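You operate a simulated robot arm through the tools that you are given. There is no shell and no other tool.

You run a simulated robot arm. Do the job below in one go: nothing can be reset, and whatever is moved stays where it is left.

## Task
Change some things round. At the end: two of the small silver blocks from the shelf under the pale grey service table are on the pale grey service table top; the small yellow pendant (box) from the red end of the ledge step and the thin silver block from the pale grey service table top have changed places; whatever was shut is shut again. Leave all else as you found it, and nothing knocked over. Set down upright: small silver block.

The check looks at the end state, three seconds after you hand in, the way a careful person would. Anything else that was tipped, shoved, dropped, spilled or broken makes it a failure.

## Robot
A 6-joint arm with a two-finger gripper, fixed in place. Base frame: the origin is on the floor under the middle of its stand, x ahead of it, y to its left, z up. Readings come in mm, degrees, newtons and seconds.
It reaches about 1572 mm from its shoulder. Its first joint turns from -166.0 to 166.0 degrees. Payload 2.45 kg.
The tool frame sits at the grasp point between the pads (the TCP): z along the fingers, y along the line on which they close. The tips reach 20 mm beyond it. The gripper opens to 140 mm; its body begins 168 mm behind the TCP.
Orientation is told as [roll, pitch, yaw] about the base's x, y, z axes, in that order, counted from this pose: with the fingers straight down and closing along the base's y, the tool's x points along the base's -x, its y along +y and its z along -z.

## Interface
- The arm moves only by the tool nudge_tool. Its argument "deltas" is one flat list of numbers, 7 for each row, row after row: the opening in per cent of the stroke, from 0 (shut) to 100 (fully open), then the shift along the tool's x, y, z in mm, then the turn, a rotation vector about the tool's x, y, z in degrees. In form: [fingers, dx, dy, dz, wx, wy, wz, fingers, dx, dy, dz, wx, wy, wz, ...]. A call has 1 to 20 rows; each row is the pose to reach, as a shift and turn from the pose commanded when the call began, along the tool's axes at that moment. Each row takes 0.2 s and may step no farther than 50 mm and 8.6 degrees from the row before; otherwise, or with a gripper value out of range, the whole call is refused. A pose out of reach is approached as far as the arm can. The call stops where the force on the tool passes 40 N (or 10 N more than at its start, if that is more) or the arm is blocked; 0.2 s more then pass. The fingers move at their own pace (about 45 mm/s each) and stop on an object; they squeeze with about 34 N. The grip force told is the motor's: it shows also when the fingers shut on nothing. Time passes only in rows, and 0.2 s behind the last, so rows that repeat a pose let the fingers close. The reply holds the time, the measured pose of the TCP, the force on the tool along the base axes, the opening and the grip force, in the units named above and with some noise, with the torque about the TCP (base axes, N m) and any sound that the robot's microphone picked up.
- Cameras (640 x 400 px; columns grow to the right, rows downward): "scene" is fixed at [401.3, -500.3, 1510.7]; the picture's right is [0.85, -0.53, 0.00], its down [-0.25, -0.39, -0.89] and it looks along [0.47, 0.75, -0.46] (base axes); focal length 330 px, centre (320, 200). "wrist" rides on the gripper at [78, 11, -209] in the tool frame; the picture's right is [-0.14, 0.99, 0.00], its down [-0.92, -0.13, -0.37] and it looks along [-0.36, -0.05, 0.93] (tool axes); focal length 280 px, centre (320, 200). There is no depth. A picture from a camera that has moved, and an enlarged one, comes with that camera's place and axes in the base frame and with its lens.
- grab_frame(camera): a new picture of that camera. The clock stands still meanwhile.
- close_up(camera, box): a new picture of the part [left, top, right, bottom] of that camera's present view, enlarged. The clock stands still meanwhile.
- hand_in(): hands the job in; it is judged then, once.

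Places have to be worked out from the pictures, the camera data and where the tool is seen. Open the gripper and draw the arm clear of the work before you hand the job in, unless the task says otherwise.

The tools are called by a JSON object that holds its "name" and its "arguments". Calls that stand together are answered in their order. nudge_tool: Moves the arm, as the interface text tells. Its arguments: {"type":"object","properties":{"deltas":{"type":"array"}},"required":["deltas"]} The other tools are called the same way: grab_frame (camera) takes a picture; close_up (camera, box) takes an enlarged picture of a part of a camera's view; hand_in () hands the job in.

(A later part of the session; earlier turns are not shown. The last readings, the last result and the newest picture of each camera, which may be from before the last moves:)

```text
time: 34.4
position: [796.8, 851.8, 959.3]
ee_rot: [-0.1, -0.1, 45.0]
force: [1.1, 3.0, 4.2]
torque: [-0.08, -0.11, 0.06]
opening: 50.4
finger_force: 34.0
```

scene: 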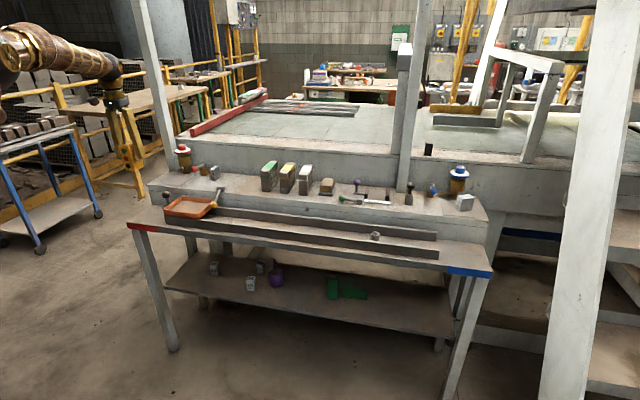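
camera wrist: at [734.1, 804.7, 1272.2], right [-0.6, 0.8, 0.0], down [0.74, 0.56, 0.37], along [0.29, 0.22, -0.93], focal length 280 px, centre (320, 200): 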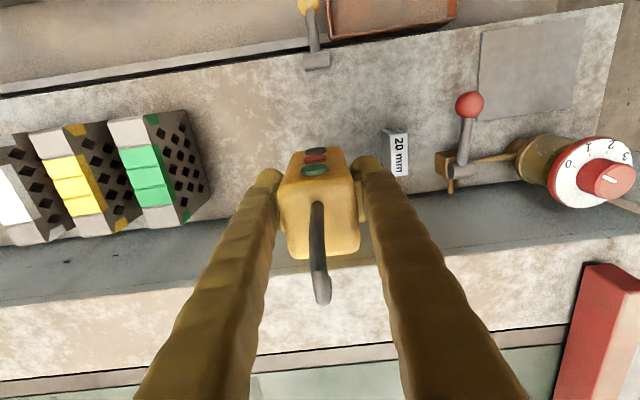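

The pendant rests on the top. I open gently and rise straight up until the tips are clear of the hook.

{"name": "nudge_tool", "arguments": {"deltas": [40, 0, 0, 0, 0, 0, 0, 45, 0, 0, 0, 0, 0, 0, 49, 0, 0, 0, 0, 0, 0, 49, 0, 0, 0, 0, 0, 0, 49, 0, 0, -15, 0, 0, 0, 49, 0, 0, -40, 0, 0, 0, 49, 0, 0, -80, 0, 0, 0, 49, 0, 0, -120, 0, 0, 0, 49, 0, 0, -150, 0, 0, 0, 49, 0, 0, -150, 0, 0, 0]}}

{"name": "close_up", "arguments": {"camera": "scene", "box": [150, 100, 310, 220]}}

{"name": "grab_frame", "arguments": {"camera": "wrist"}}

```text
time: 36.6
position: [796.5, 851.0, 1110.1]
ee_rot: [0.1, -0.1, 45.0]
force: [0.0, 1.2, 0.3]
torque: [0.02, 0.03, -0.02]
opening: 68.7
finger_force: 0.1
```

```text
3.33 times, centred on (230, 160) of scene
camera zoom: at [401.3, -500.3, 1510.7], right [0.85, -0.53, 0.0], down [-0.25, -0.39, -0.89], along [0.47, 0.75, -0.46], focal length 1100 px, centre (620, 333)
```

zoom: 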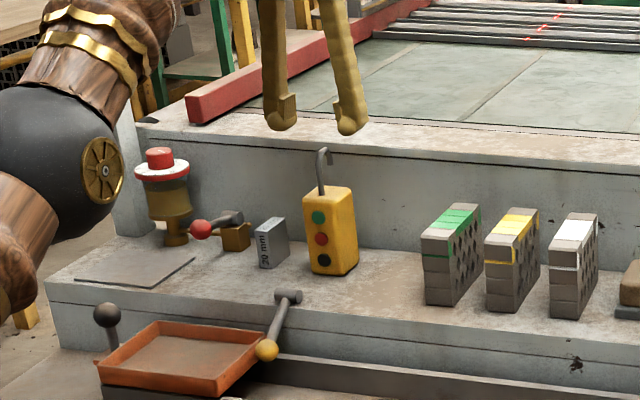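

```text
taken
camera wrist: at [734.4, 804.2, 1318.3], right [-0.6, 0.8, 0.0], down [0.74, 0.56, 0.37], along [0.29, 0.22, -0.93], focal length 280 px, centre (320, 200)
```

wrist: 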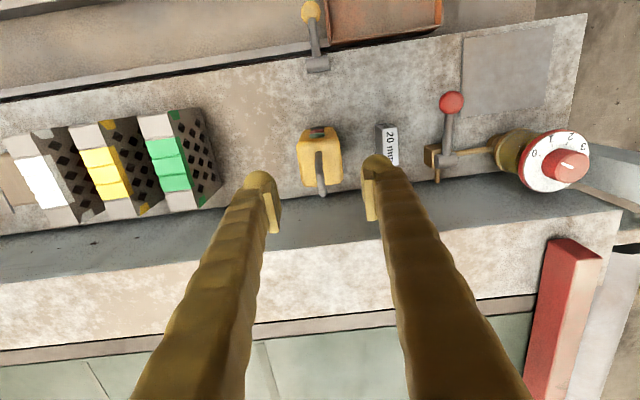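

The pendant stands upright where the thin block was. I go back over the parked thin block with a narrower opening and look again.

{"name": "nudge_tool", "arguments": {"deltas": [33, 0, 31, 0, 0, 0, 0, 33, 0, 62, 0, 0, 0, 0, 33, 0, 92, 0, 0, 0, 0, 33, 0, 92, 25, 0, 0, 0, 33, 0, 92, 50, 0, 0, 0, 33, 0, 92, 50, 0, 0, 0]}}

{"name": "close_up", "arguments": {"camera": "wrist", "box": [240, 120, 400, 220]}}

```text
time: 38.0
position: [732.6, 917.8, 1073.6]
ee_rot: [0.0, 0.3, 45.0]
force: [-0.2, -0.2, -0.1]
torque: [-0.01, 0.01, -0.01]
opening: 46.2
finger_force: 0.0
out of reach, approached as far as the arm can: row 1, 2, 3, 5, 6
```

```text
4.00 times, centred on (320, 170) of wrist
camera zoom: at [671.5, 872.6, 1283.4], right [-0.6, 0.8, 0.0], down [0.74, 0.56, 0.36], along [0.29, 0.22, -0.93], focal length 1122 px, centre (320, 320)
```

zoom: 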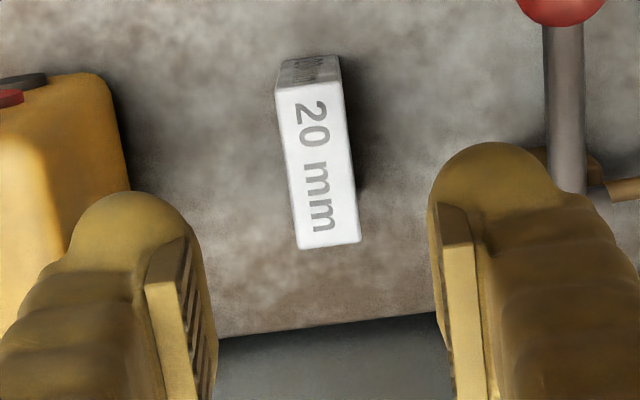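

The reply says some rows were out of reach, though I'm close to the intended place. I hold for one row and read where the arm actually is.

{"name": "nudge_tool", "arguments": {"deltas": [33, 0, 0, 0, 0, 0, 0, 33, 0, 0, 0, 0, 0, 0]}}

```text
time: 38.6
position: [733.3, 917.8, 1074.5]
ee_rot: [0.0, 0.4, 45.0]
force: [-1.0, -0.9, -0.2]
torque: [-0.02, -0.02, 0.01]
opening: 46.3
finger_force: 0.1
```

The tool sits at (u 1167.5, v 130.5) and the block reads (1167, 131), so alignment is good. I'll keep below z≈1070 from now on. I descend to z≈938 and grip.

{"name": "nudge_tool", "arguments": {"deltas": [33, 0, 0, 40, 0, -0.2, 0, 33, 0, 0, 75, 0, -0.4, 0, 33, 0, 0, 105, 0, -0.4, 0, 33, 0, 0, 125, 0, -0.4, 0, 33, 0, 0, 136, 0, -0.4, 0, 33, 0, 0, 136, 0, -0.4, 0]}}

```text
time: 40.0
position: [748.1, 937.4, 1016.8]
ee_rot: [0.0, -0.1, 45.0]
force: [0.3, -0.4, -0.5]
torque: [-0.01, 0.02, -0.01]
opening: 46.3
finger_force: 0.0
out of reach, approached as far as the arm can: row 1, 2, 3, 4, 5, 6
```

The arm stopped short and drifted outward: now (u 1192, v 134, z 1017), with every row reported out of reach. Before anything else I look at the arm's posture.

{"name": "grab_frame", "arguments": {"camera": "scene"}}

{"name": "grab_frame", "arguments": {"camera": "wrist"}}

```text
taken
```

scene: 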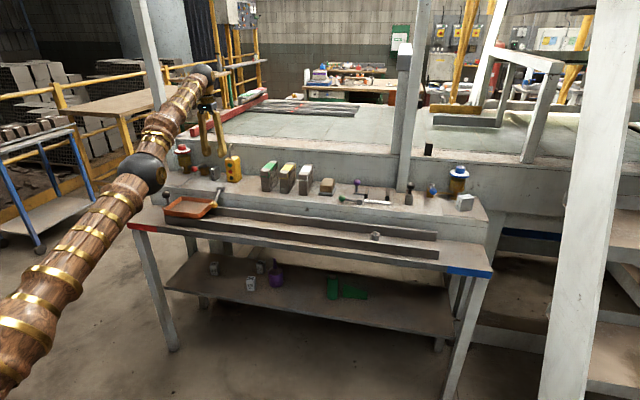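

```text
taken
camera wrist: at [684.6, 890.2, 1225.3], right [-0.6, 0.8, 0.0], down [0.74, 0.56, 0.37], along [0.3, 0.22, -0.93], focal length 280 px, centre (320, 200)
```

wrist: 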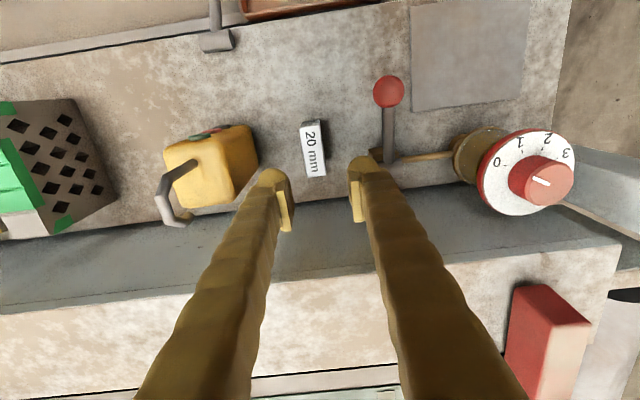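

The arm has straightened right out, and its elbow has gone to the wrong side of straight, which is why lower poses now count as out of reach. The parked block, pendant and lever are untouched. I'll climb up and back along the arc first, well clear of everything, before trying to bring the elbow back.

{"name": "nudge_tool", "arguments": {"deltas": [33, 12, 0, -40, 0, 0, 0, 33, 28, 0, -80, 0, 0, 0, 33, 46, 0, -122, 0, 0, 0, 33, 72, 0, -165, 0, 0, 0, 33, 72, 0, -165, 0, 0, 0]}}

{"name": "grab_frame", "arguments": {"camera": "scene"}}

```text
refused: row 4 steps farther than a row can; nothing moved
```

```text
taken
```

scene: 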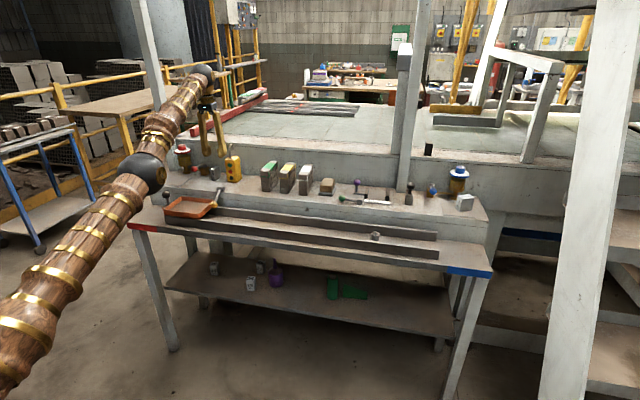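

One step was too long, so nothing moved. I repeat the climb with shorter rows.

{"name": "nudge_tool", "arguments": {"deltas": [33, 10, 0, -35, 0, 0, 0, 33, 22, 0, -70, 0, 0, 0, 33, 38, 0, -105, 0, 0, 0, 33, 55, 0, -137, 0, 0, 0, 33, 74, 0, -168, 0, 0, 0, 33, 74, 0, -168, 0, 0, 0]}}

{"name": "grab_frame", "arguments": {"camera": "scene"}}

```text
time: 41.4
position: [694.2, 885.9, 1184.6]
ee_rot: [0.0, -0.4, 45.0]
force: [-0.4, -0.4, 0.6]
torque: [0.01, 0.02, 0.03]
opening: 46.1
finger_force: 0.1
```

```text
taken
```

scene: 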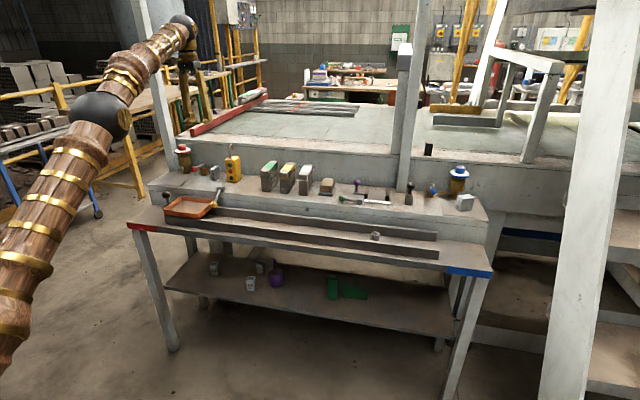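

That reached its target and the elbow is now clearly above the shoulder–wrist line again, so the arm is back in its proper posture. I pull inward and down to bend the elbow well away from straight.

{"name": "nudge_tool", "arguments": {"deltas": [33, 30, 0, 10, 0, 0, 0, 33, 60, 0, 30, 0, 0, 0, 33, 80, 0, 65, 0, 0, 0, 33, 90, 0, 100, 0, 0, 0, 33, 90, 0, 135, 0, 0, 0, 33, 90, 0, 135, 0, 0, 0]}}

{"name": "grab_frame", "arguments": {"camera": "scene"}}

```text
time: 42.8
position: [629.3, 820.5, 1052.1]
ee_rot: [-0.1, -0.3, 45.0]
force: [-0.7, -0.6, -0.1]
torque: [0.0, 0.03, -0.01]
opening: 46.0
finger_force: 0.0
```

```text
taken
```

scene: 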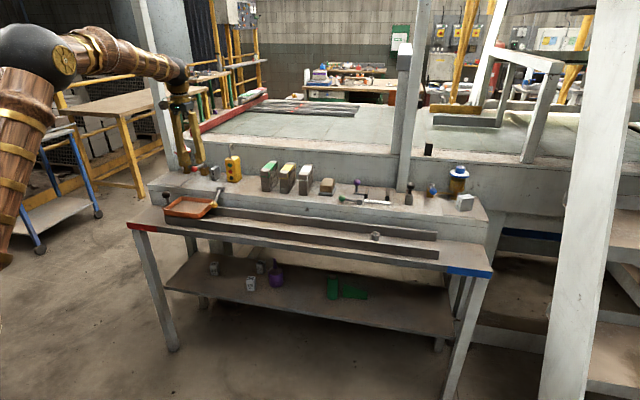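

The elbow is properly up. I go back over the parked thin block at a lower height, staying well inside the reach.

{"name": "nudge_tool", "arguments": {"deltas": [33, -36, -1, 10, -0.1, 0.1, 0, 33, -72, -2, 20, -0.1, 0.2, 0, 33, -108, -3, 30, -0.1, 0.3, 0, 33, -142, -4.2, 42, -0.1, 0.3, 0, 33, -142, -4.2, 42, -0.1, 0.3, 0, 33, -142, -4.2, 42, -0.1, 0.3, 0]}}

{"name": "close_up", "arguments": {"camera": "wrist", "box": [240, 120, 400, 220]}}

```text
time: 44.2
position: [734.4, 919.6, 1008.1]
ee_rot: [0.1, -0.1, 45.1]
force: [0.3, 0.2, -0.1]
torque: [0.0, -0.01, -0.02]
opening: 46.4
finger_force: 0.0
```

```text
4.00 times, centred on (320, 170) of wrist
camera zoom: at [671.7, 871.0, 1217.4], right [-0.6, 0.8, 0.0], down [0.74, 0.56, 0.37], along [0.29, 0.22, -0.93], focal length 1122 px, centre (320, 320)
```

zoom: 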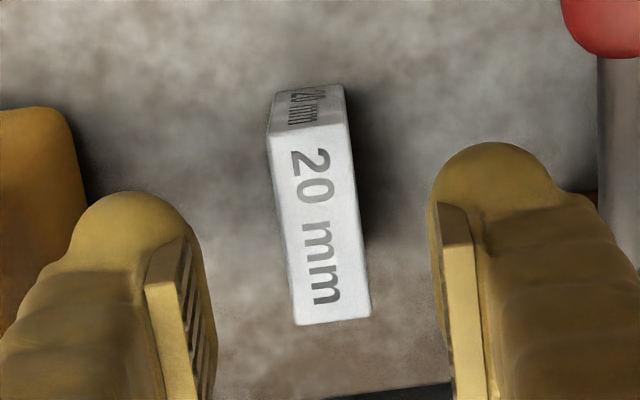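

The block is centred between the pads. I descend to z≈938 and grip.

{"name": "nudge_tool", "arguments": {"deltas": [33, 0, 0, 25, 0, 0, 0, 33, 0, 0, 50, 0, 0, 0, 33, 0, 0, 69, 0, 0, 0, 33, 0, 0, 69, 0, 0, 0, 22, 0, 0, 69, 0, 0, 0, 12, 0, 0, 69, 0, 0, 0, 0, 0, 0, 69, 0, 0, 0, 0, 0, 0, 69, 0, 0, 0, 0, 0, 0, 69, 0, 0, 0]}}

```text
time: 46.2
position: [736.6, 917.3, 937.8]
ee_rot: [0.1, -0.1, 45.0]
force: [0.0, 0.4, 0.3]
torque: [-0.03, 0.0, -0.01]
opening: 18.9
finger_force: 34.4
```

Held at 18.9 mm. I lift it, draw back over the ledge, and carry it across to the pendant's old place.

{"name": "nudge_tool", "arguments": {"deltas": [0, 0, 0, -10, 0, 0, 0, 0, 0, 0, -40, 0, 0, 0, 0, 0, 0, -75, 0, 0, 0, 0, 42, 0, -75, 0, 0, 0, 0, 84, 0, -75, 0, 0, 0, 0, 126, 0, -75, 0, 0, 0, 0, 168, 0, -75, 0, 0, 0, 0, 208, 0, -75, 0, 0, 0, 0, 208, 45, -75, 0, 0, 0, 0, 208, 90, -75, 0, 0, 0, 0, 208, 135, -75, 0, 0, 0, 0, 208, 180, -75, 0, 0, 0, 0, 208, 226, -75, 0, 0, 0, 0, 208, 226, -75, 0, 0, 0]}}

{"name": "close_up", "arguments": {"camera": "scene", "box": [80, 110, 240, 240]}}

{"name": "grab_frame", "arguments": {"camera": "wrist"}}

```text
time: 49.2
position: [425.6, 933.5, 1012.6]
ee_rot: [0.1, -0.1, 45.0]
force: [0.2, 0.5, -1.0]
torque: [0.02, 0.01, -0.01]
opening: 18.8
finger_force: 33.8
```

```text
3.08 times, centred on (160, 175) of scene
camera zoom: at [401.3, -500.3, 1510.7], right [0.85, -0.53, 0.0], down [-0.25, -0.39, -0.89], along [0.47, 0.75, -0.46], focal length 1016 px, centre (812, 277)
```

zoom: 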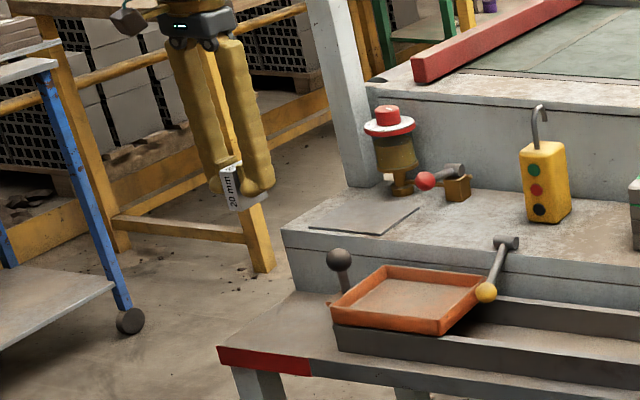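

```text
taken
camera wrist: at [362.7, 886.6, 1222.1], right [-0.6, 0.8, 0.0], down [0.74, 0.56, 0.37], along [0.29, 0.22, -0.93], focal length 280 px, centre (320, 200)
```

wrist: 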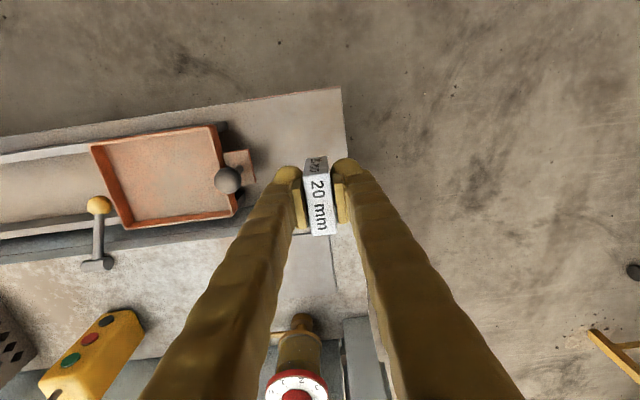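

I'm over the pendant's old spot (u 961, v 359). I shift 3 mm and lower to a few millimetres above the expected contact at z≈837.

{"name": "nudge_tool", "arguments": {"deltas": [0, 0, -1, 40, 0, 0, 0, 0, 0, -3, 80, 0, 0, 0, 0, 0, -3.5, 120, 0, 0, 0, 0, 0, -3.5, 150, 0, 0, 0, 0, 0, -3.5, 168, 0, 0, 0, 0, 0, -3.5, 168, 0, 0, 0]}}

{"name": "close_up", "arguments": {"camera": "scene", "box": [100, 150, 200, 230]}}

```text
time: 50.6
position: [429.6, 928.7, 846.3]
ee_rot: [0.1, -0.1, 45.1]
force: [-0.1, 0.0, -2.3]
torque: [0.03, 0.02, 0.0]
opening: 18.7
finger_force: 34.0
```

```text
5.00 times, centred on (150, 190) of scene
camera zoom: at [401.3, -500.3, 1510.7], right [0.85, -0.53, 0.0], down [-0.25, -0.39, -0.89], along [0.47, 0.75, -0.46], focal length 1651 px, centre (1170, 250)
```

zoom: 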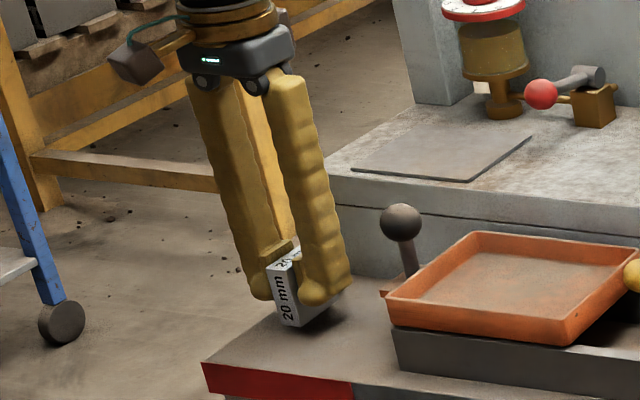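

About 9 mm remain. I continue down in small steps.

{"name": "nudge_tool", "arguments": {"deltas": [0, 0, 0, 3, 0, 0, 0, 0, 0, 0, 6, 0, 0, 0, 0, 0, 0, 6, 0, 0, 0]}}

{"name": "nudge_tool", "arguments": {"deltas": [0, 0, 0, 1, 0, 0, 0, 0, 0, 0, 1.5, 0, 0, 0, 0, 0, 0, 1.5, 0, 0, 0]}}

```text
time: 51.4
position: [429.6, 929.3, 841.5]
ee_rot: [0.1, -0.1, 45.0]
force: [0.2, 0.7, -1.0]
torque: [0.02, 0.0, 0.03]
opening: 18.7
finger_force: 33.6
```

```text
time: 52.2
position: [428.1, 928.9, 838.8]
ee_rot: [0.0, -0.1, 45.0]
force: [0.0, 0.6, -2.0]
torque: [0.01, -0.01, -0.01]
opening: 18.6
finger_force: 34.5
```

Still no contact at z 838.8. I lower 1.2 mm more.

{"name": "nudge_tool", "arguments": {"deltas": [0, 0, 0, 0.6, 0, 0, 0, 0, 0, 0, 1.2, 0, 0, 0, 0, 0, 0, 1.2, 0, 0, 0]}}

```text
time: 53.0
position: [429.8, 929.2, 837.7]
ee_rot: [0.2, -0.1, 45.0]
force: [-0.5, 0.4, 13.2]
torque: [-0.11, 0.09, -0.01]
opening: 18.7
finger_force: 34.6
```

Contact at 13 N, so the thin block stands on the ledge. I open and rise.

{"name": "nudge_tool", "arguments": {"deltas": [15, 0, 0, -0.5, 0, 0, 0, 25, 0, 0, -0.5, 0, 0, 0, 33, 0, 0, -0.5, 0, 0, 0, 33, 0, 0, -0.5, 0, 0, 0, 33, 0, 0, -15, 0, 0, 0, 33, 0, 0, -45, 0, 0, 0, 33, 0, 0, -90, 0, 0, 0, 33, 0, 0, -135, 0, 0, 0, 33, 0, 0, -165, 0, 0, 0, 33, 0, 0, -165, 0, 0, 0]}}

{"name": "grab_frame", "arguments": {"camera": "scene"}}

{"name": "close_up", "arguments": {"camera": "scene", "box": [100, 140, 260, 240]}}

```text
time: 55.2
position: [429.4, 929.4, 1001.8]
ee_rot: [0.1, -0.2, 45.0]
force: [-0.4, -0.6, -0.1]
torque: [0.01, 0.0, 0.0]
opening: 46.1
finger_force: 0.1
```

```text
taken
```

scene: 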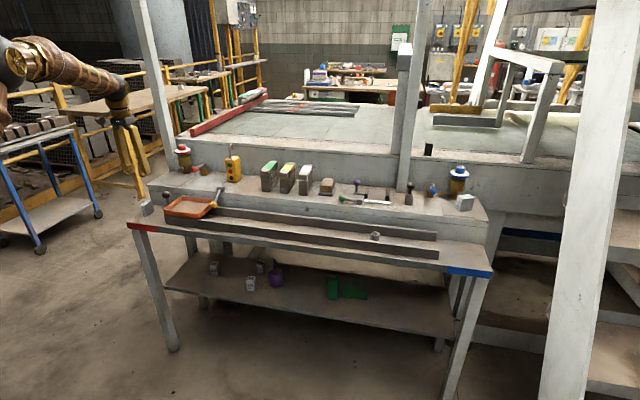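

```text
4.00 times, centred on (180, 190) of scene
camera zoom: at [401.3, -500.3, 1510.7], right [0.85, -0.53, 0.0], down [-0.25, -0.39, -0.89], along [0.47, 0.75, -0.46], focal length 1321 px, centre (880, 240)
```

zoom: 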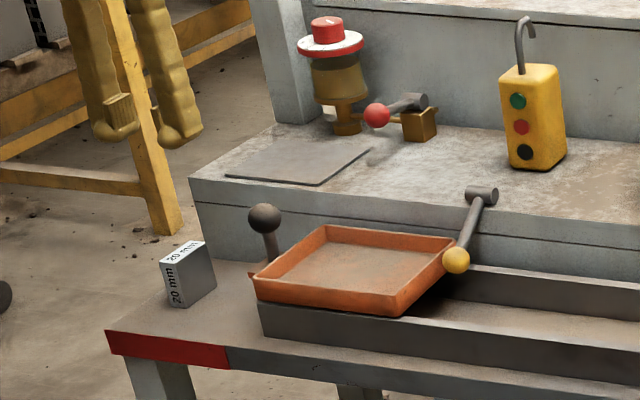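

The swap is done: the thin block stands upright at the red end of the ledge and the pendant on the table top. Now the shelf: I draw back in front of the table, clear of everything.

{"name": "nudge_tool", "arguments": {"deltas": [50, 40, 0, 0, 0, 0, 0, 50, 75, -30, 0, 0, 0, 0, 50, 105, -65, 8, 0, 0, 0, 50, 130, -105, 18, 0, 0, 0, 50, 155, -145, 28, 0, 0, 0, 50, 178, -187, 38, 0, 0, 0, 50, 200, -229, 50, 0, 0, 0, 50, 222, -271, 64, 0, 0, 0, 50, 244, -312, 80, 0, 0, 0, 50, 261, -353, 100, 0, 0, 0, 50, 261, -353, 100, 0, 0, 0]}}

{"name": "grab_frame", "arguments": {"camera": "scene"}}

{"name": "grab_frame", "arguments": {"camera": "wrist"}}

```text
time: 57.6
position: [493.4, 490.4, 900.6]
ee_rot: [0.0, -0.1, 44.9]
force: [-0.4, 0.1, -0.8]
torque: [-0.02, -0.02, -0.01]
opening: 70.1
finger_force: 0.0
```

```text
taken
```

scene: 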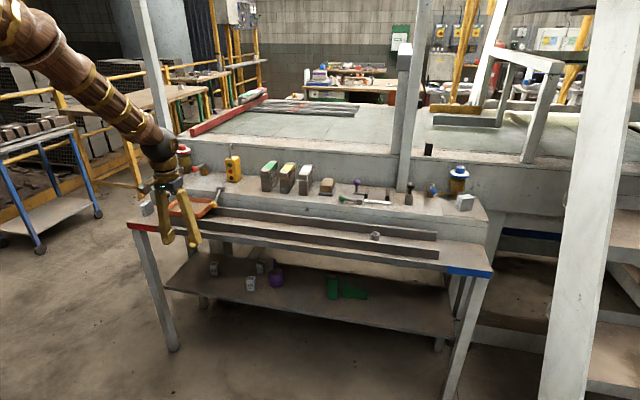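

```text
taken
camera wrist: at [430.8, 443.3, 1109.5], right [-0.6, 0.8, 0.0], down [0.74, 0.56, 0.37], along [0.29, 0.22, -0.93], focal length 280 px, centre (320, 200)
```

wrist: 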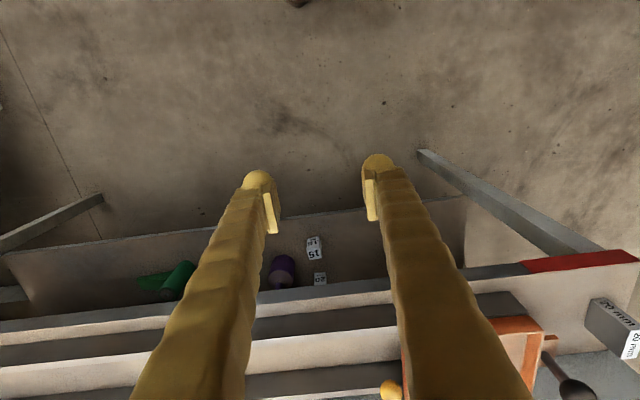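

In front of the table at u 696, v −2, z 900. I now tilt the tool to 30° below horizontal while lowering, staying ahead of the ledge edge (u≈875).

{"name": "nudge_tool", "arguments": {"deltas": [50, -10, 0, 42.5, 0, -7.5, 0, 50, -20, 0, 85, 0, -15, 0, 50, -30, 0, 127.5, 0, -22.5, 0, 50, -40, 0, 170, 0, -30, 0, 50, -50, 0, 212.5, 0, -37.5, 0, 50, -60, 0, 255, 0, -45, 0, 50, -70, 0, 297.5, 0, -52.5, 0, 50, -80, 0, 340, 0, -60, 0, 50, -80, 0, 340, 0, -60, 0]}}

{"name": "grab_frame", "arguments": {"camera": "scene"}}

{"name": "grab_frame", "arguments": {"camera": "wrist"}}

```text
time: 59.6
position: [546.5, 550.1, 559.6]
ee_rot: [0.2, -60.1, 45.0]
force: [0.9, 0.1, -0.7]
torque: [0.04, 0.02, -0.04]
opening: 70.1
finger_force: 0.0
```

```text
taken
```

scene: 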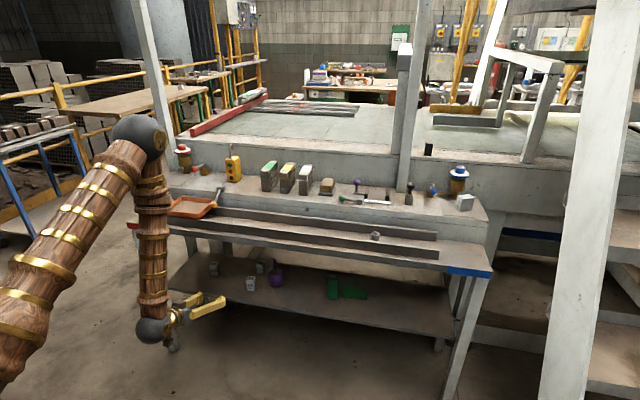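

```text
taken
camera wrist: at [384.2, 402.4, 595.2], right [-0.65, 0.75, 0.12], down [0.19, 0.01, 0.98], along [0.73, 0.66, -0.15], focal length 280 px, centre (320, 200)
```

wrist: 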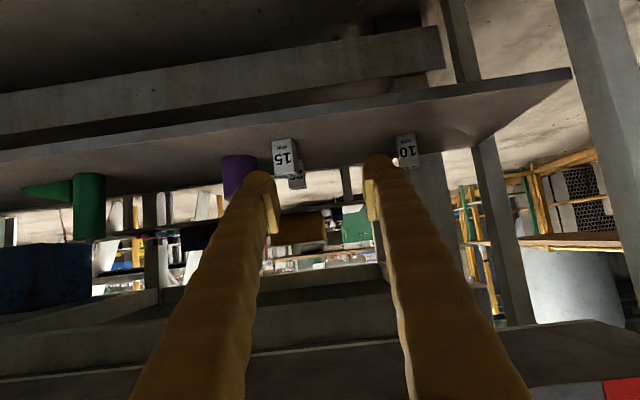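

Tilted at 30° below horizontal as intended, with the forearm well in front of the table. The wrist picture is upside-down here (the shelf appears above). I zoom on the blocks to measure them.

{"name": "close_up", "arguments": {"camera": "wrist", "box": [230, 120, 330, 183]}}

{"name": "close_up", "arguments": {"camera": "wrist", "box": [350, 110, 450, 173]}}

```text
6.35 times, centred on (280, 152) of wrist
camera zoom: at [384.2, 402.4, 595.2], right [-0.65, 0.75, 0.12], down [0.19, 0.01, 0.98], along [0.73, 0.66, -0.15], focal length 1780 px, centre (574, 508)
```

zoom: 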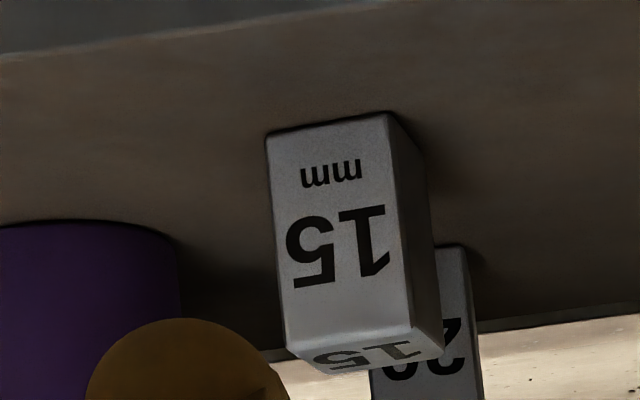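

```text
6.35 times, centred on (400, 142) of wrist
camera zoom: at [384.2, 402.4, 595.2], right [-0.65, 0.75, 0.12], down [0.19, 0.01, 0.98], along [0.73, 0.66, -0.15], focal length 1780 px, centre (-188, 571)
```

zoom: 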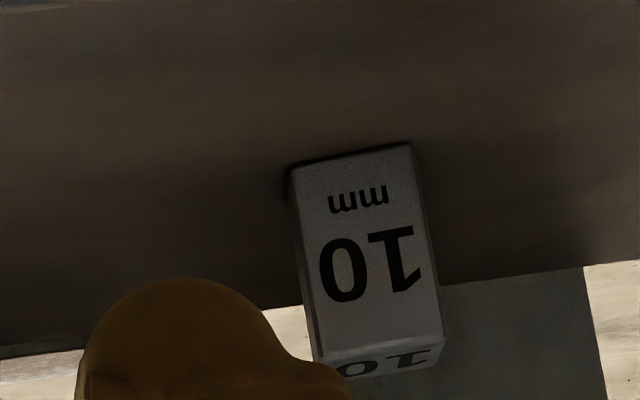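

Combining both views, the shelf is at z≈420. Block "15" is centred near (u 1013, v −60), turned about 8°, with its top at 478. Block "10" is near (u 1074, v 159), turned about 10°. I line up with block 15 from in front, turned 8° to match.

{"name": "nudge_tool", "arguments": {"deltas": [40, 6, -20, 35, -1.7, 0, -1, 38, 12, -40, 70, -3.5, 0, -2, 36, 18, -60, 104, -5.2, 0, -3, 36, 23.5, -80.6, 138.5, -6.94, 0, -3.99, 36, 23.5, -80.6, 138.5, -6.94, 0, -3.99, 36, 23.5, -80.6, 138.5, -6.94, 0, -3.99]}}

{"name": "grab_frame", "arguments": {"camera": "wrist"}}

{"name": "grab_frame", "arguments": {"camera": "scene"}}

```text
time: 61.0
position: [683.6, 569.8, 472.0]
ee_rot: [0.2, -60.1, 52.9]
force: [0.0, 0.8, -0.1]
torque: [0.0, 0.02, -0.03]
opening: 50.5
finger_force: 0.1
```

```text
taken
camera wrist: at [544.1, 400.4, 507.5], right [-0.75, 0.65, 0.12], down [0.19, 0.03, 0.98], along [0.63, 0.76, -0.15], focal length 280 px, centre (320, 200)
```

wrist: 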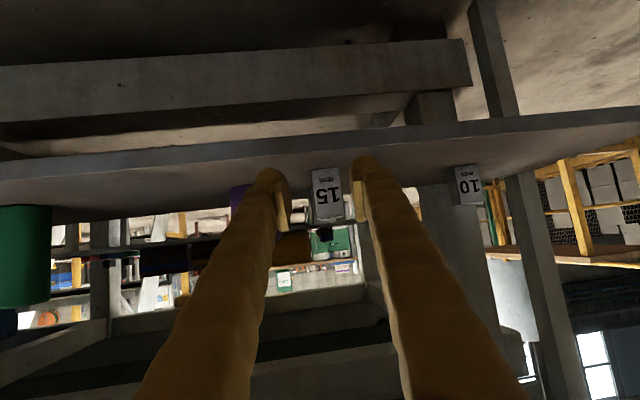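

```text
taken
```

scene: 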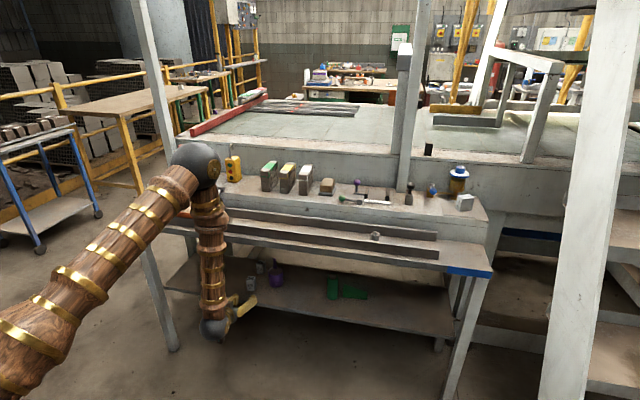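

The block is visible between the finger tips. I zoom in to refine its place relative to the tool axis.

{"name": "close_up", "arguments": {"camera": "wrist", "box": [260, 150, 390, 231]}}

{"name": "close_up", "arguments": {"camera": "scene", "box": [190, 240, 310, 330]}}

```text
4.92 times, centred on (325, 190) of wrist
camera zoom: at [544.1, 400.4, 507.5], right [-0.75, 0.65, 0.12], down [0.19, 0.03, 0.98], along [0.63, 0.76, -0.15], focal length 1380 px, centre (295, 247)
```

zoom: 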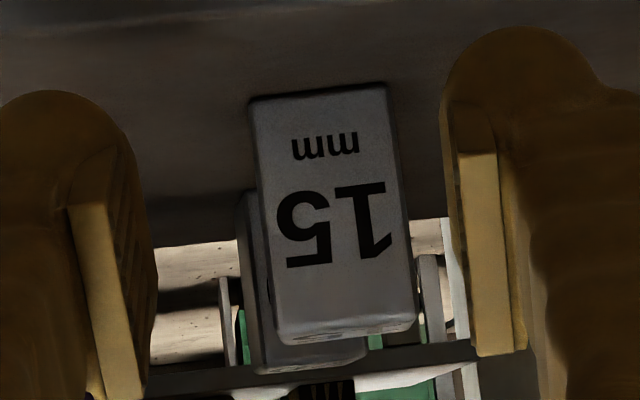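

```text
4.44 times, centred on (250, 285) of scene
camera zoom: at [401.3, -500.3, 1510.7], right [0.85, -0.53, 0.0], down [-0.25, -0.39, -0.89], along [0.47, 0.75, -0.46], focal length 1467 px, centre (631, -178)
```

zoom: 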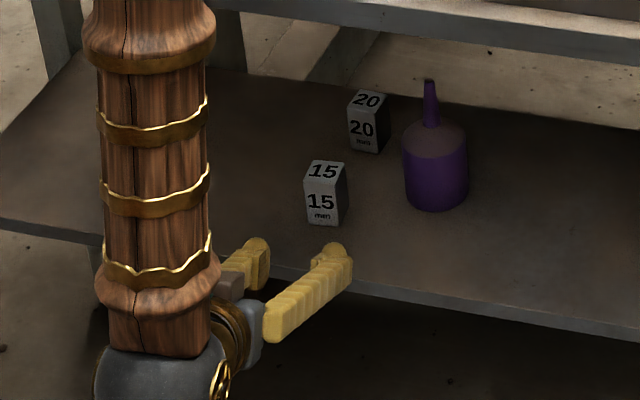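

The block's near face centre comes out at (u 997, v −60.5), consistent with before, and its turn is nearer 5°. I trim the tool to that line and go forward to just short of the block at z≈458.

{"name": "nudge_tool", "arguments": {"deltas": [36, 4, 5, 7, 1.3, 0, 0.7, 36, 7.8, 9.4, 14.4, 2.6, 0, 1.5, 36, 7.8, 9.4, 14.4, 2.6, 0, 1.5, 36, -2.2, 8.3, 31.7, 2.6, 0, 1.5, 36, -12.1, 7.2, 49, 2.6, 0, 1.5, 36, -22, 6.1, 66.3, 2.6, 0, 1.5, 36, -27, 5.5, 75, 2.6, 0, 1.5, 36, -27, 5.5, 75, 2.6, 0, 1.5]}}

{"name": "close_up", "arguments": {"camera": "wrist", "box": [240, 140, 400, 240]}}

{"name": "close_up", "arguments": {"camera": "scene", "box": [190, 240, 310, 330]}}

```text
time: 62.8
position: [727.7, 638.2, 458.8]
ee_rot: [0.2, -60.1, 49.9]
force: [0.6, -0.4, -0.7]
torque: [0.01, -0.03, 0.0]
opening: 50.5
finger_force: 0.0
```

```text
4.00 times, centred on (320, 190) of wrist
camera zoom: at [578.4, 476.6, 493.8], right [-0.71, 0.69, 0.12], down [0.19, 0.02, 0.98], along [0.67, 0.72, -0.15], focal length 1122 px, centre (320, 240)
```

zoom: 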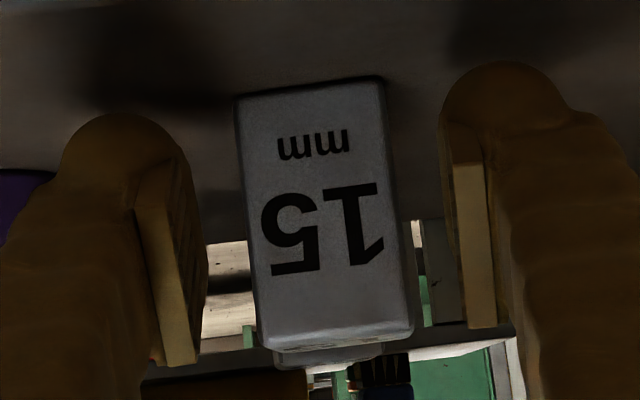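

```text
4.44 times, centred on (250, 285) of scene
camera zoom: at [401.3, -500.3, 1510.7], right [0.85, -0.53, 0.0], down [-0.25, -0.39, -0.89], along [0.47, 0.75, -0.46], focal length 1467 px, centre (631, -178)
```

zoom: 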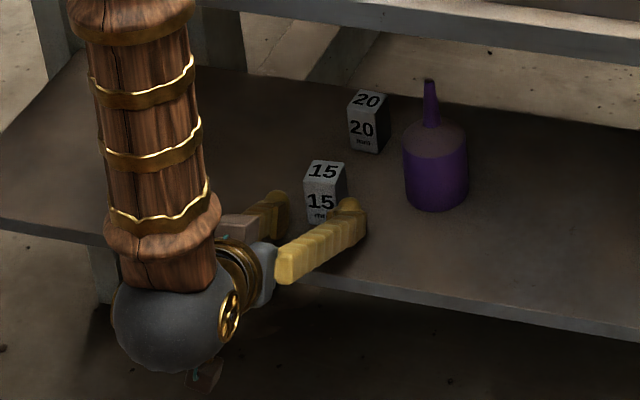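

The block is centred between the pads to within 1 mm and nearly square. I go forward 48 mm and close.

{"name": "nudge_tool", "arguments": {"deltas": [36, -6, 0, 10.4, 0, 0, 0, 36, -12, 0, 20.8, 0, 0, 0, 36, -18, 0, 31.2, 0, 0, 0, 36, -24, 0, 41.6, 0, 0, 0, 36, -24, 0, 41.6, 0, 0, 0, 30, -24, 0, 41.6, 0, 0, 0, 24, -24, 0, 41.6, 0, 0, 0, 15, -24, 0, 41.6, 0, 0, 0, 8, -24, 0, 41.6, 0, 0, 0, 8, -24, 0, 41.6, 0, 0, 0]}}

{"name": "close_up", "arguments": {"camera": "scene", "box": [190, 240, 310, 330]}}

{"name": "close_up", "arguments": {"camera": "wrist", "box": [240, 140, 400, 240]}}

```text
time: 65.0
position: [758.3, 677.1, 459.4]
ee_rot: [0.2, -60.2, 49.9]
force: [1.2, 0.4, -0.6]
torque: [-0.01, -0.06, 0.02]
opening: 35.0
finger_force: 33.5
```

```text
4.44 times, centred on (250, 285) of scene
camera zoom: at [401.3, -500.3, 1510.7], right [0.85, -0.53, 0.0], down [-0.25, -0.39, -0.89], along [0.47, 0.75, -0.46], focal length 1467 px, centre (631, -178)
```

zoom: 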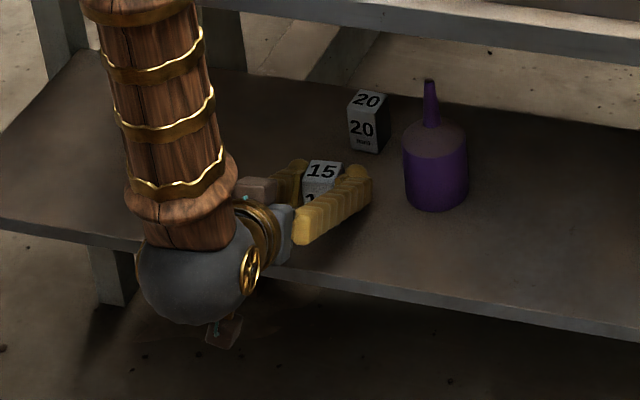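

```text
4.00 times, centred on (320, 190) of wrist
camera zoom: at [609.1, 514.6, 494.4], right [-0.71, 0.69, 0.12], down [0.19, 0.02, 0.98], along [0.67, 0.72, -0.15], focal length 1122 px, centre (320, 240)
```

zoom: 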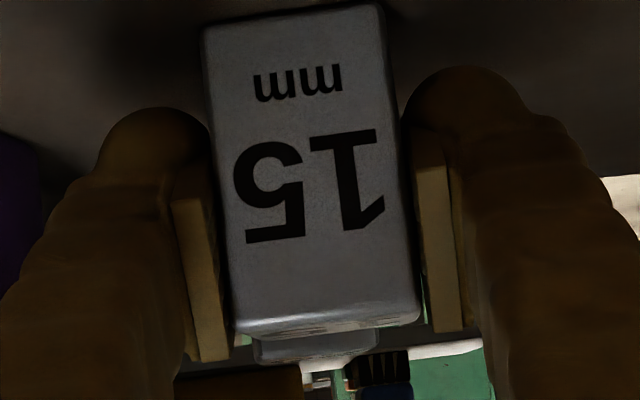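

The block is gripped at 35 mm. I lift it 20 mm off the shelf and draw it straight back out in front of the table.

{"name": "nudge_tool", "arguments": {"deltas": [8, -8.7, 0, -5, 0, 0, 0, 8, -17.3, 0, -10, 0, 0, 0, 8, -17.3, 0, -10, 0, 0, 0, 8, 1.6, 0, -43, 0, 0, 0, 8, 20.5, 0, -76, 0, 0, 0, 8, 39.5, 0, -109, 0, 0, 0, 8, 58.4, 0, -142, 0, 0, 0, 8, 77.4, 0, -175, 0, 0, 0, 8, 97.4, 0, -209.4, 0, 0, 0, 8, 97.4, 0, -209.4, 0, 0, 0]}}

{"name": "grab_frame", "arguments": {"camera": "scene"}}

{"name": "grab_frame", "arguments": {"camera": "wrist"}}

```text
time: 67.2
position: [610.4, 500.5, 477.3]
ee_rot: [0.2, -60.1, 49.9]
force: [0.9, 0.2, -3.4]
torque: [-0.02, -0.01, -0.02]
opening: 34.9
finger_force: 33.8
```

```text
taken
```

scene: 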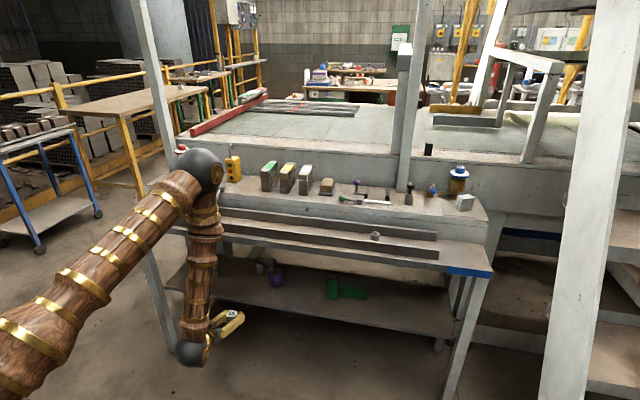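

```text
taken
camera wrist: at [461.2, 338.1, 512.5], right [-0.71, 0.69, 0.12], down [0.19, 0.02, 0.98], along [0.67, 0.72, -0.15], focal length 280 px, centre (320, 200)
```

wrist: 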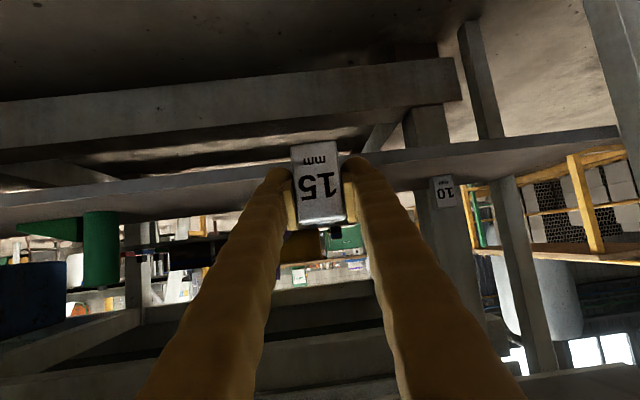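

Block 15 is out and held level. I raise it straight up in front of the ledge to z≈1017 and square the tool to the table on the way.

{"name": "nudge_tool", "arguments": {"deltas": [8, -39, 0, -22.4, 0, 0, 0, 8, -78, 0, -44.9, 0, 0, 0, 8, -117, 0, -67.3, 0, 0, 0, 8, -156, 0, -89.7, 0, 0, 0, 8, -195, 0, -112.2, 0, 0, 0, 8, -234, 0, -134.6, 0, 0, 0, 8, -273, 0, -157, 0, 0, 0, 8, -312, 0, -179.5, 0, 0, 0, 8, -351, 0, -201.9, 1.1, 0, 0.6, 8, -390, 0, -224.3, 2.1, 0, 1.2, 8, -429, 0, -246.8, 3.2, 0, 1.8, 8, -468, 0, -269.2, 4.25, 0, 2.44, 8, -468, 0, -269.2, 4.25, 0, 2.44]}}

{"name": "grab_frame", "arguments": {"camera": "scene"}}

{"name": "grab_frame", "arguments": {"camera": "wrist"}}

```text
time: 70.0
position: [613.7, 496.1, 1014.1]
ee_rot: [0.2, -60.1, 44.9]
force: [-0.1, 0.5, -2.1]
torque: [0.03, 0.02, 0.02]
opening: 34.9
finger_force: 33.7
```

```text
taken
```

scene: 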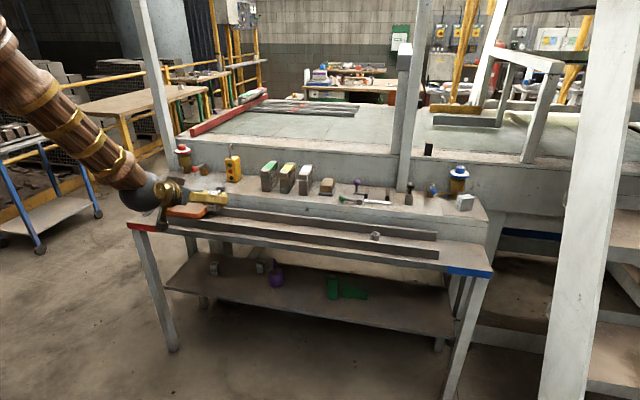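

```text
taken
camera wrist: at [450.7, 348.0, 1050.5], right [-0.65, 0.75, 0.12], down [0.19, 0.01, 0.98], along [0.73, 0.66, -0.15], focal length 280 px, centre (320, 200)
```

wrist: 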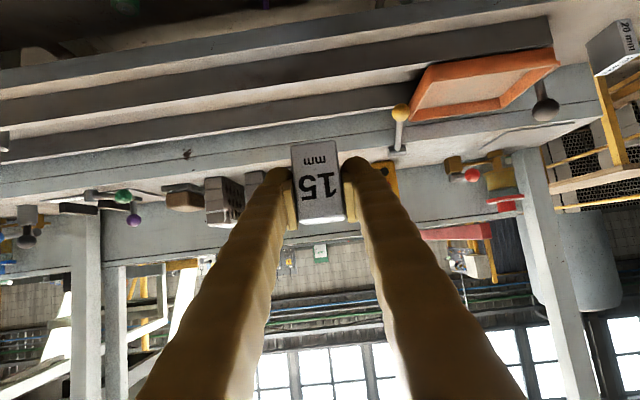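

Now at u 785, v −83, z 1014 with the tool square. I carry the block forward over the table top, aiming for the clear gap between the green stack and the pendant (u≈1105, v≈−40).

{"name": "nudge_tool", "arguments": {"deltas": [8, -18.4, 5.4, 35.6, 0, 0, 0, 8, -36.9, 10.8, 71.1, 0, 0, 0, 8, -55.3, 16.1, 106.7, 0, 0, 0, 8, -73.7, 21.5, 142.2, 0, 0, 0, 8, -92.1, 27, 177.8, 0, 0, 0, 8, -110.6, 32.3, 213.3, 0, 0, 0, 8, -129, 37.6, 248.9, 0, 0, 0, 8, -147.4, 43, 284.4, 0, 0, 0, 8, -147.4, 43, 284.4, 0, 0, 0]}}

{"name": "close_up", "arguments": {"camera": "scene", "box": [170, 120, 330, 240]}}

{"name": "grab_frame", "arguments": {"camera": "wrist"}}

```text
time: 72.0
position: [805.7, 753.4, 1005.3]
ee_rot: [0.4, -60.1, 45.0]
force: [-0.4, 0.2, -3.3]
torque: [-0.01, -0.01, 0.0]
opening: 34.9
finger_force: 33.9
```

```text
3.33 times, centred on (250, 180) of scene
camera zoom: at [401.3, -500.3, 1510.7], right [0.85, -0.53, 0.0], down [-0.25, -0.39, -0.89], along [0.47, 0.75, -0.46], focal length 1100 px, centre (553, 267)
```

zoom: 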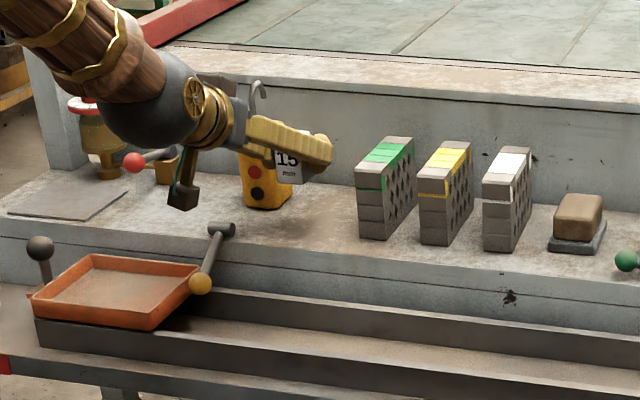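

```text
taken
camera wrist: at [643.1, 605.8, 1040.9], right [-0.65, 0.75, 0.12], down [0.19, 0.01, 0.98], along [0.73, 0.66, -0.15], focal length 280 px, centre (320, 200)
```

wrist: 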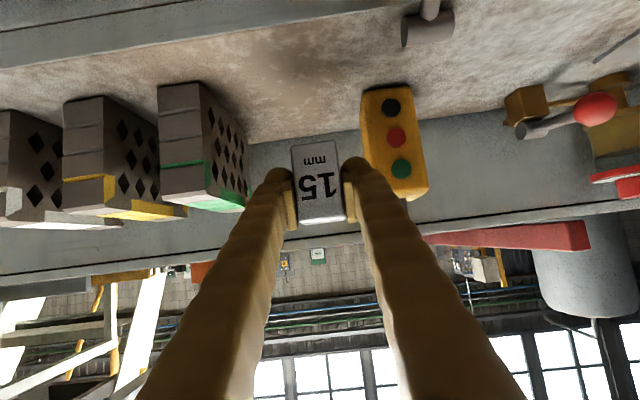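

The block is above the gap at (u 1102, v −37). I lower to about 10 mm above the expected contact height.

{"name": "nudge_tool", "arguments": {"deltas": [8, 13, 0, 7.5, 0, 0, 0, 8, 26, 0, 15, 0, 0, 0, 8, 36, 0, 20.7, 0, 0, 0, 8, 41.6, 0, 23.9, 0, 0, 0, 8, 41.6, 0, 23.9, 0, 0, 0]}}

{"name": "close_up", "arguments": {"camera": "wrist", "box": [220, 120, 420, 245]}}

{"name": "close_up", "arguments": {"camera": "scene", "box": [190, 140, 290, 215]}}

```text
time: 73.2
position: [807.0, 754.2, 956.5]
ee_rot: [0.2, -60.1, 44.9]
force: [0.5, 0.1, -3.1]
torque: [0.01, 0.01, -0.02]
opening: 35.0
finger_force: 33.7
```

```text
3.20 times, centred on (320, 182) of wrist
camera zoom: at [644.3, 605.9, 992.2], right [-0.65, 0.75, 0.12], down [0.19, 0.01, 0.98], along [0.73, 0.66, -0.15], focal length 897 px, centre (320, 256)
```

zoom: 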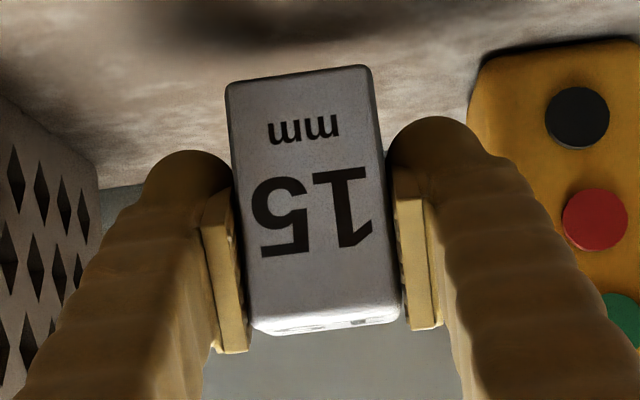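

```text
5.33 times, centred on (240, 178) of scene
camera zoom: at [401.3, -500.3, 1510.7], right [0.85, -0.53, 0.0], down [-0.25, -0.39, -0.89], along [0.47, 0.75, -0.46], focal length 1761 px, centre (747, 320)
```

zoom: 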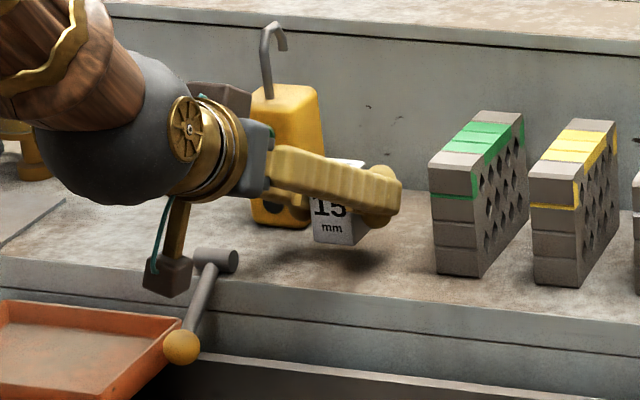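

Nothing is near contact; about 10 mm remain. I lower 6 mm, then go on in small steps.

{"name": "nudge_tool", "arguments": {"deltas": [8, 2.6, 0, 1.5, 0, 0, 0, 8, 5.2, 0, 3, 0, 0, 0, 8, 5.2, 0, 3, 0, 0, 0]}}

{"name": "nudge_tool", "arguments": {"deltas": [8, 0.9, 0, 0.5, 0, 0, 0, 8, 1.7, 0, 1, 0, 0, 0, 8, 1.7, 0, 1, 0, 0, 0]}}

```text
time: 74.0
position: [807.7, 754.6, 950.4]
ee_rot: [0.2, -60.1, 45.1]
force: [0.2, 0.5, -2.5]
torque: [0.01, 0.01, 0.01]
opening: 34.9
finger_force: 33.9
```

```text
time: 74.8
position: [806.2, 754.1, 947.0]
ee_rot: [0.2, -60.1, 45.0]
force: [-0.3, -0.3, -3.3]
torque: [-0.05, -0.04, 0.01]
opening: 35.1
finger_force: 33.7
```

Still carrying the full weight at z 947. I lower 1.2 mm at a time.

{"name": "nudge_tool", "arguments": {"deltas": [8, 0.6, 0, 0.3, 0, 0, 0, 8, 1.1, 0, 0.6, 0, 0, 0, 8, 1.1, 0, 0.6, 0, 0, 0]}}

{"name": "nudge_tool", "arguments": {"deltas": [8, 0.5, 0, 0.3, 0, 0, 0, 8, 0.9, 0, 0.5, 0, 0, 0, 8, 0.9, 0, 0.5, 0, 0, 0]}}

```text
time: 75.6
position: [807.1, 754.7, 944.9]
ee_rot: [0.2, -60.1, 45.0]
force: [-0.9, 0.6, -2.3]
torque: [-0.01, -0.03, 0.0]
opening: 35.0
finger_force: 34.0
```

```text
time: 76.4
position: [807.8, 755.2, 945.3]
ee_rot: [0.2, -60.1, 45.0]
force: [0.2, 0.0, -2.6]
torque: [0.01, 0.02, -0.02]
opening: 34.8
finger_force: 34.2
```

No contact yet. Continuing down by 1.2 mm.

{"name": "nudge_tool", "arguments": {"deltas": [8, 0.5, 0, 0.3, 0, 0, 0, 8, 1.0, 0, 0.6, 0, 0, 0, 8, 1.0, 0, 0.6, 0, 0, 0]}}

{"name": "nudge_tool", "arguments": {"deltas": [8, 0.5, 0, 0.3, 0, 0, 0, 8, 0.9, 0, 0.5, 0, 0, 0, 8, 0.9, 0, 0.5, 0, 0, 0]}}

```text
time: 77.2
position: [806.0, 755.0, 942.7]
ee_rot: [0.2, -60.1, 45.0]
force: [-0.5, -0.2, -2.4]
torque: [0.01, 0.01, 0.01]
opening: 34.6
finger_force: 34.1
```

```text
time: 78.0
position: [805.4, 755.2, 944.0]
ee_rot: [0.2, -60.0, 45.1]
force: [0.2, -0.3, -2.7]
torque: [0.0, 0.0, -0.04]
opening: 34.7
finger_force: 34.4
```

I take a close look at the gap under the block before going on.

{"name": "close_up", "arguments": {"camera": "scene", "box": [235, 165, 275, 190]}}

{"name": "nudge_tool", "arguments": {"deltas": [8, 0.5, 0, 0.3, 0, 0, 0, 8, 0.9, 0, 0.5, 0, 0, 0, 8, 0.9, 0, 0.5, 0, 0, 0]}}

```text
16.00 times, centred on (255, 178) of scene
camera zoom: at [401.3, -500.3, 1510.7], right [0.85, -0.53, 0.0], down [-0.25, -0.39, -0.89], along [0.47, 0.75, -0.46], focal length 5282 px, centre (1360, 560)
```

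zoom: 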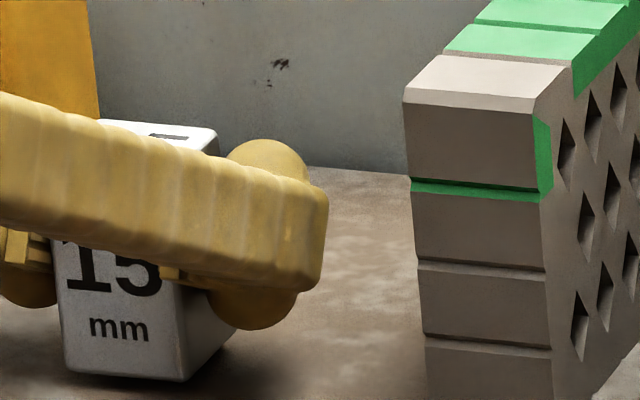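

```text
time: 78.8
position: [806.7, 755.7, 942.5]
ee_rot: [0.2, -60.1, 45.0]
force: [-0.6, 0.0, -2.8]
torque: [-0.01, 0.0, 0.0]
opening: 34.8
finger_force: 34.6
```

The gap is very small now. I keep lowering by about a millimetre per call and watch the force.

{"name": "nudge_tool", "arguments": {"deltas": [8, 0.5, 0, 0.3, 0, 0, 0, 8, 0.9, 0, 0.5, 0, 0, 0, 8, 0.9, 0, 0.5, 0, 0, 0]}}

{"name": "nudge_tool", "arguments": {"deltas": [8, 0.5, 0, 0.3, 0, 0, 0, 8, 0.9, 0, 0.5, 0, 0, 0, 8, 0.9, 0, 0.5, 0, 0, 0]}}

```text
time: 79.6
position: [806.4, 752.9, 941.3]
ee_rot: [0.3, -60.1, 45.0]
force: [1.1, 0.4, -2.8]
torque: [-0.02, -0.01, 0.01]
opening: 35.0
finger_force: 33.5
```

```text
time: 80.4
position: [806.9, 754.7, 940.3]
ee_rot: [0.3, -60.1, 45.0]
force: [0.3, 0.0, -3.1]
torque: [-0.04, -0.02, 0.03]
opening: 34.8
finger_force: 34.9
```

The contact height will be nearer 939 if the shelf is at 428. I continue gently.

{"name": "nudge_tool", "arguments": {"deltas": [8, 0.5, 0, 0.3, 0, 0, 0, 8, 0.9, 0, 0.5, 0, 0, 0, 8, 0.9, 0, 0.5, 0, 0, 0]}}

{"name": "nudge_tool", "arguments": {"deltas": [8, 0.5, 0, 0.3, 0, 0, 0, 8, 0.9, 0, 0.5, 0, 0, 0, 8, 0.9, 0, 0.5, 0, 0, 0]}}

```text
time: 81.2
position: [805.9, 754.9, 938.8]
ee_rot: [0.3, -60.1, 45.0]
force: [-0.1, -0.3, -1.7]
torque: [-0.02, 0.04, 0.0]
opening: 35.0
finger_force: 34.1
```

```text
time: 82.0
position: [806.9, 756.3, 938.2]
ee_rot: [0.3, -60.2, 45.0]
force: [-2.6, -3.5, 15.2]
torque: [-0.42, 0.22, -0.01]
opening: 34.9
finger_force: 33.7
```

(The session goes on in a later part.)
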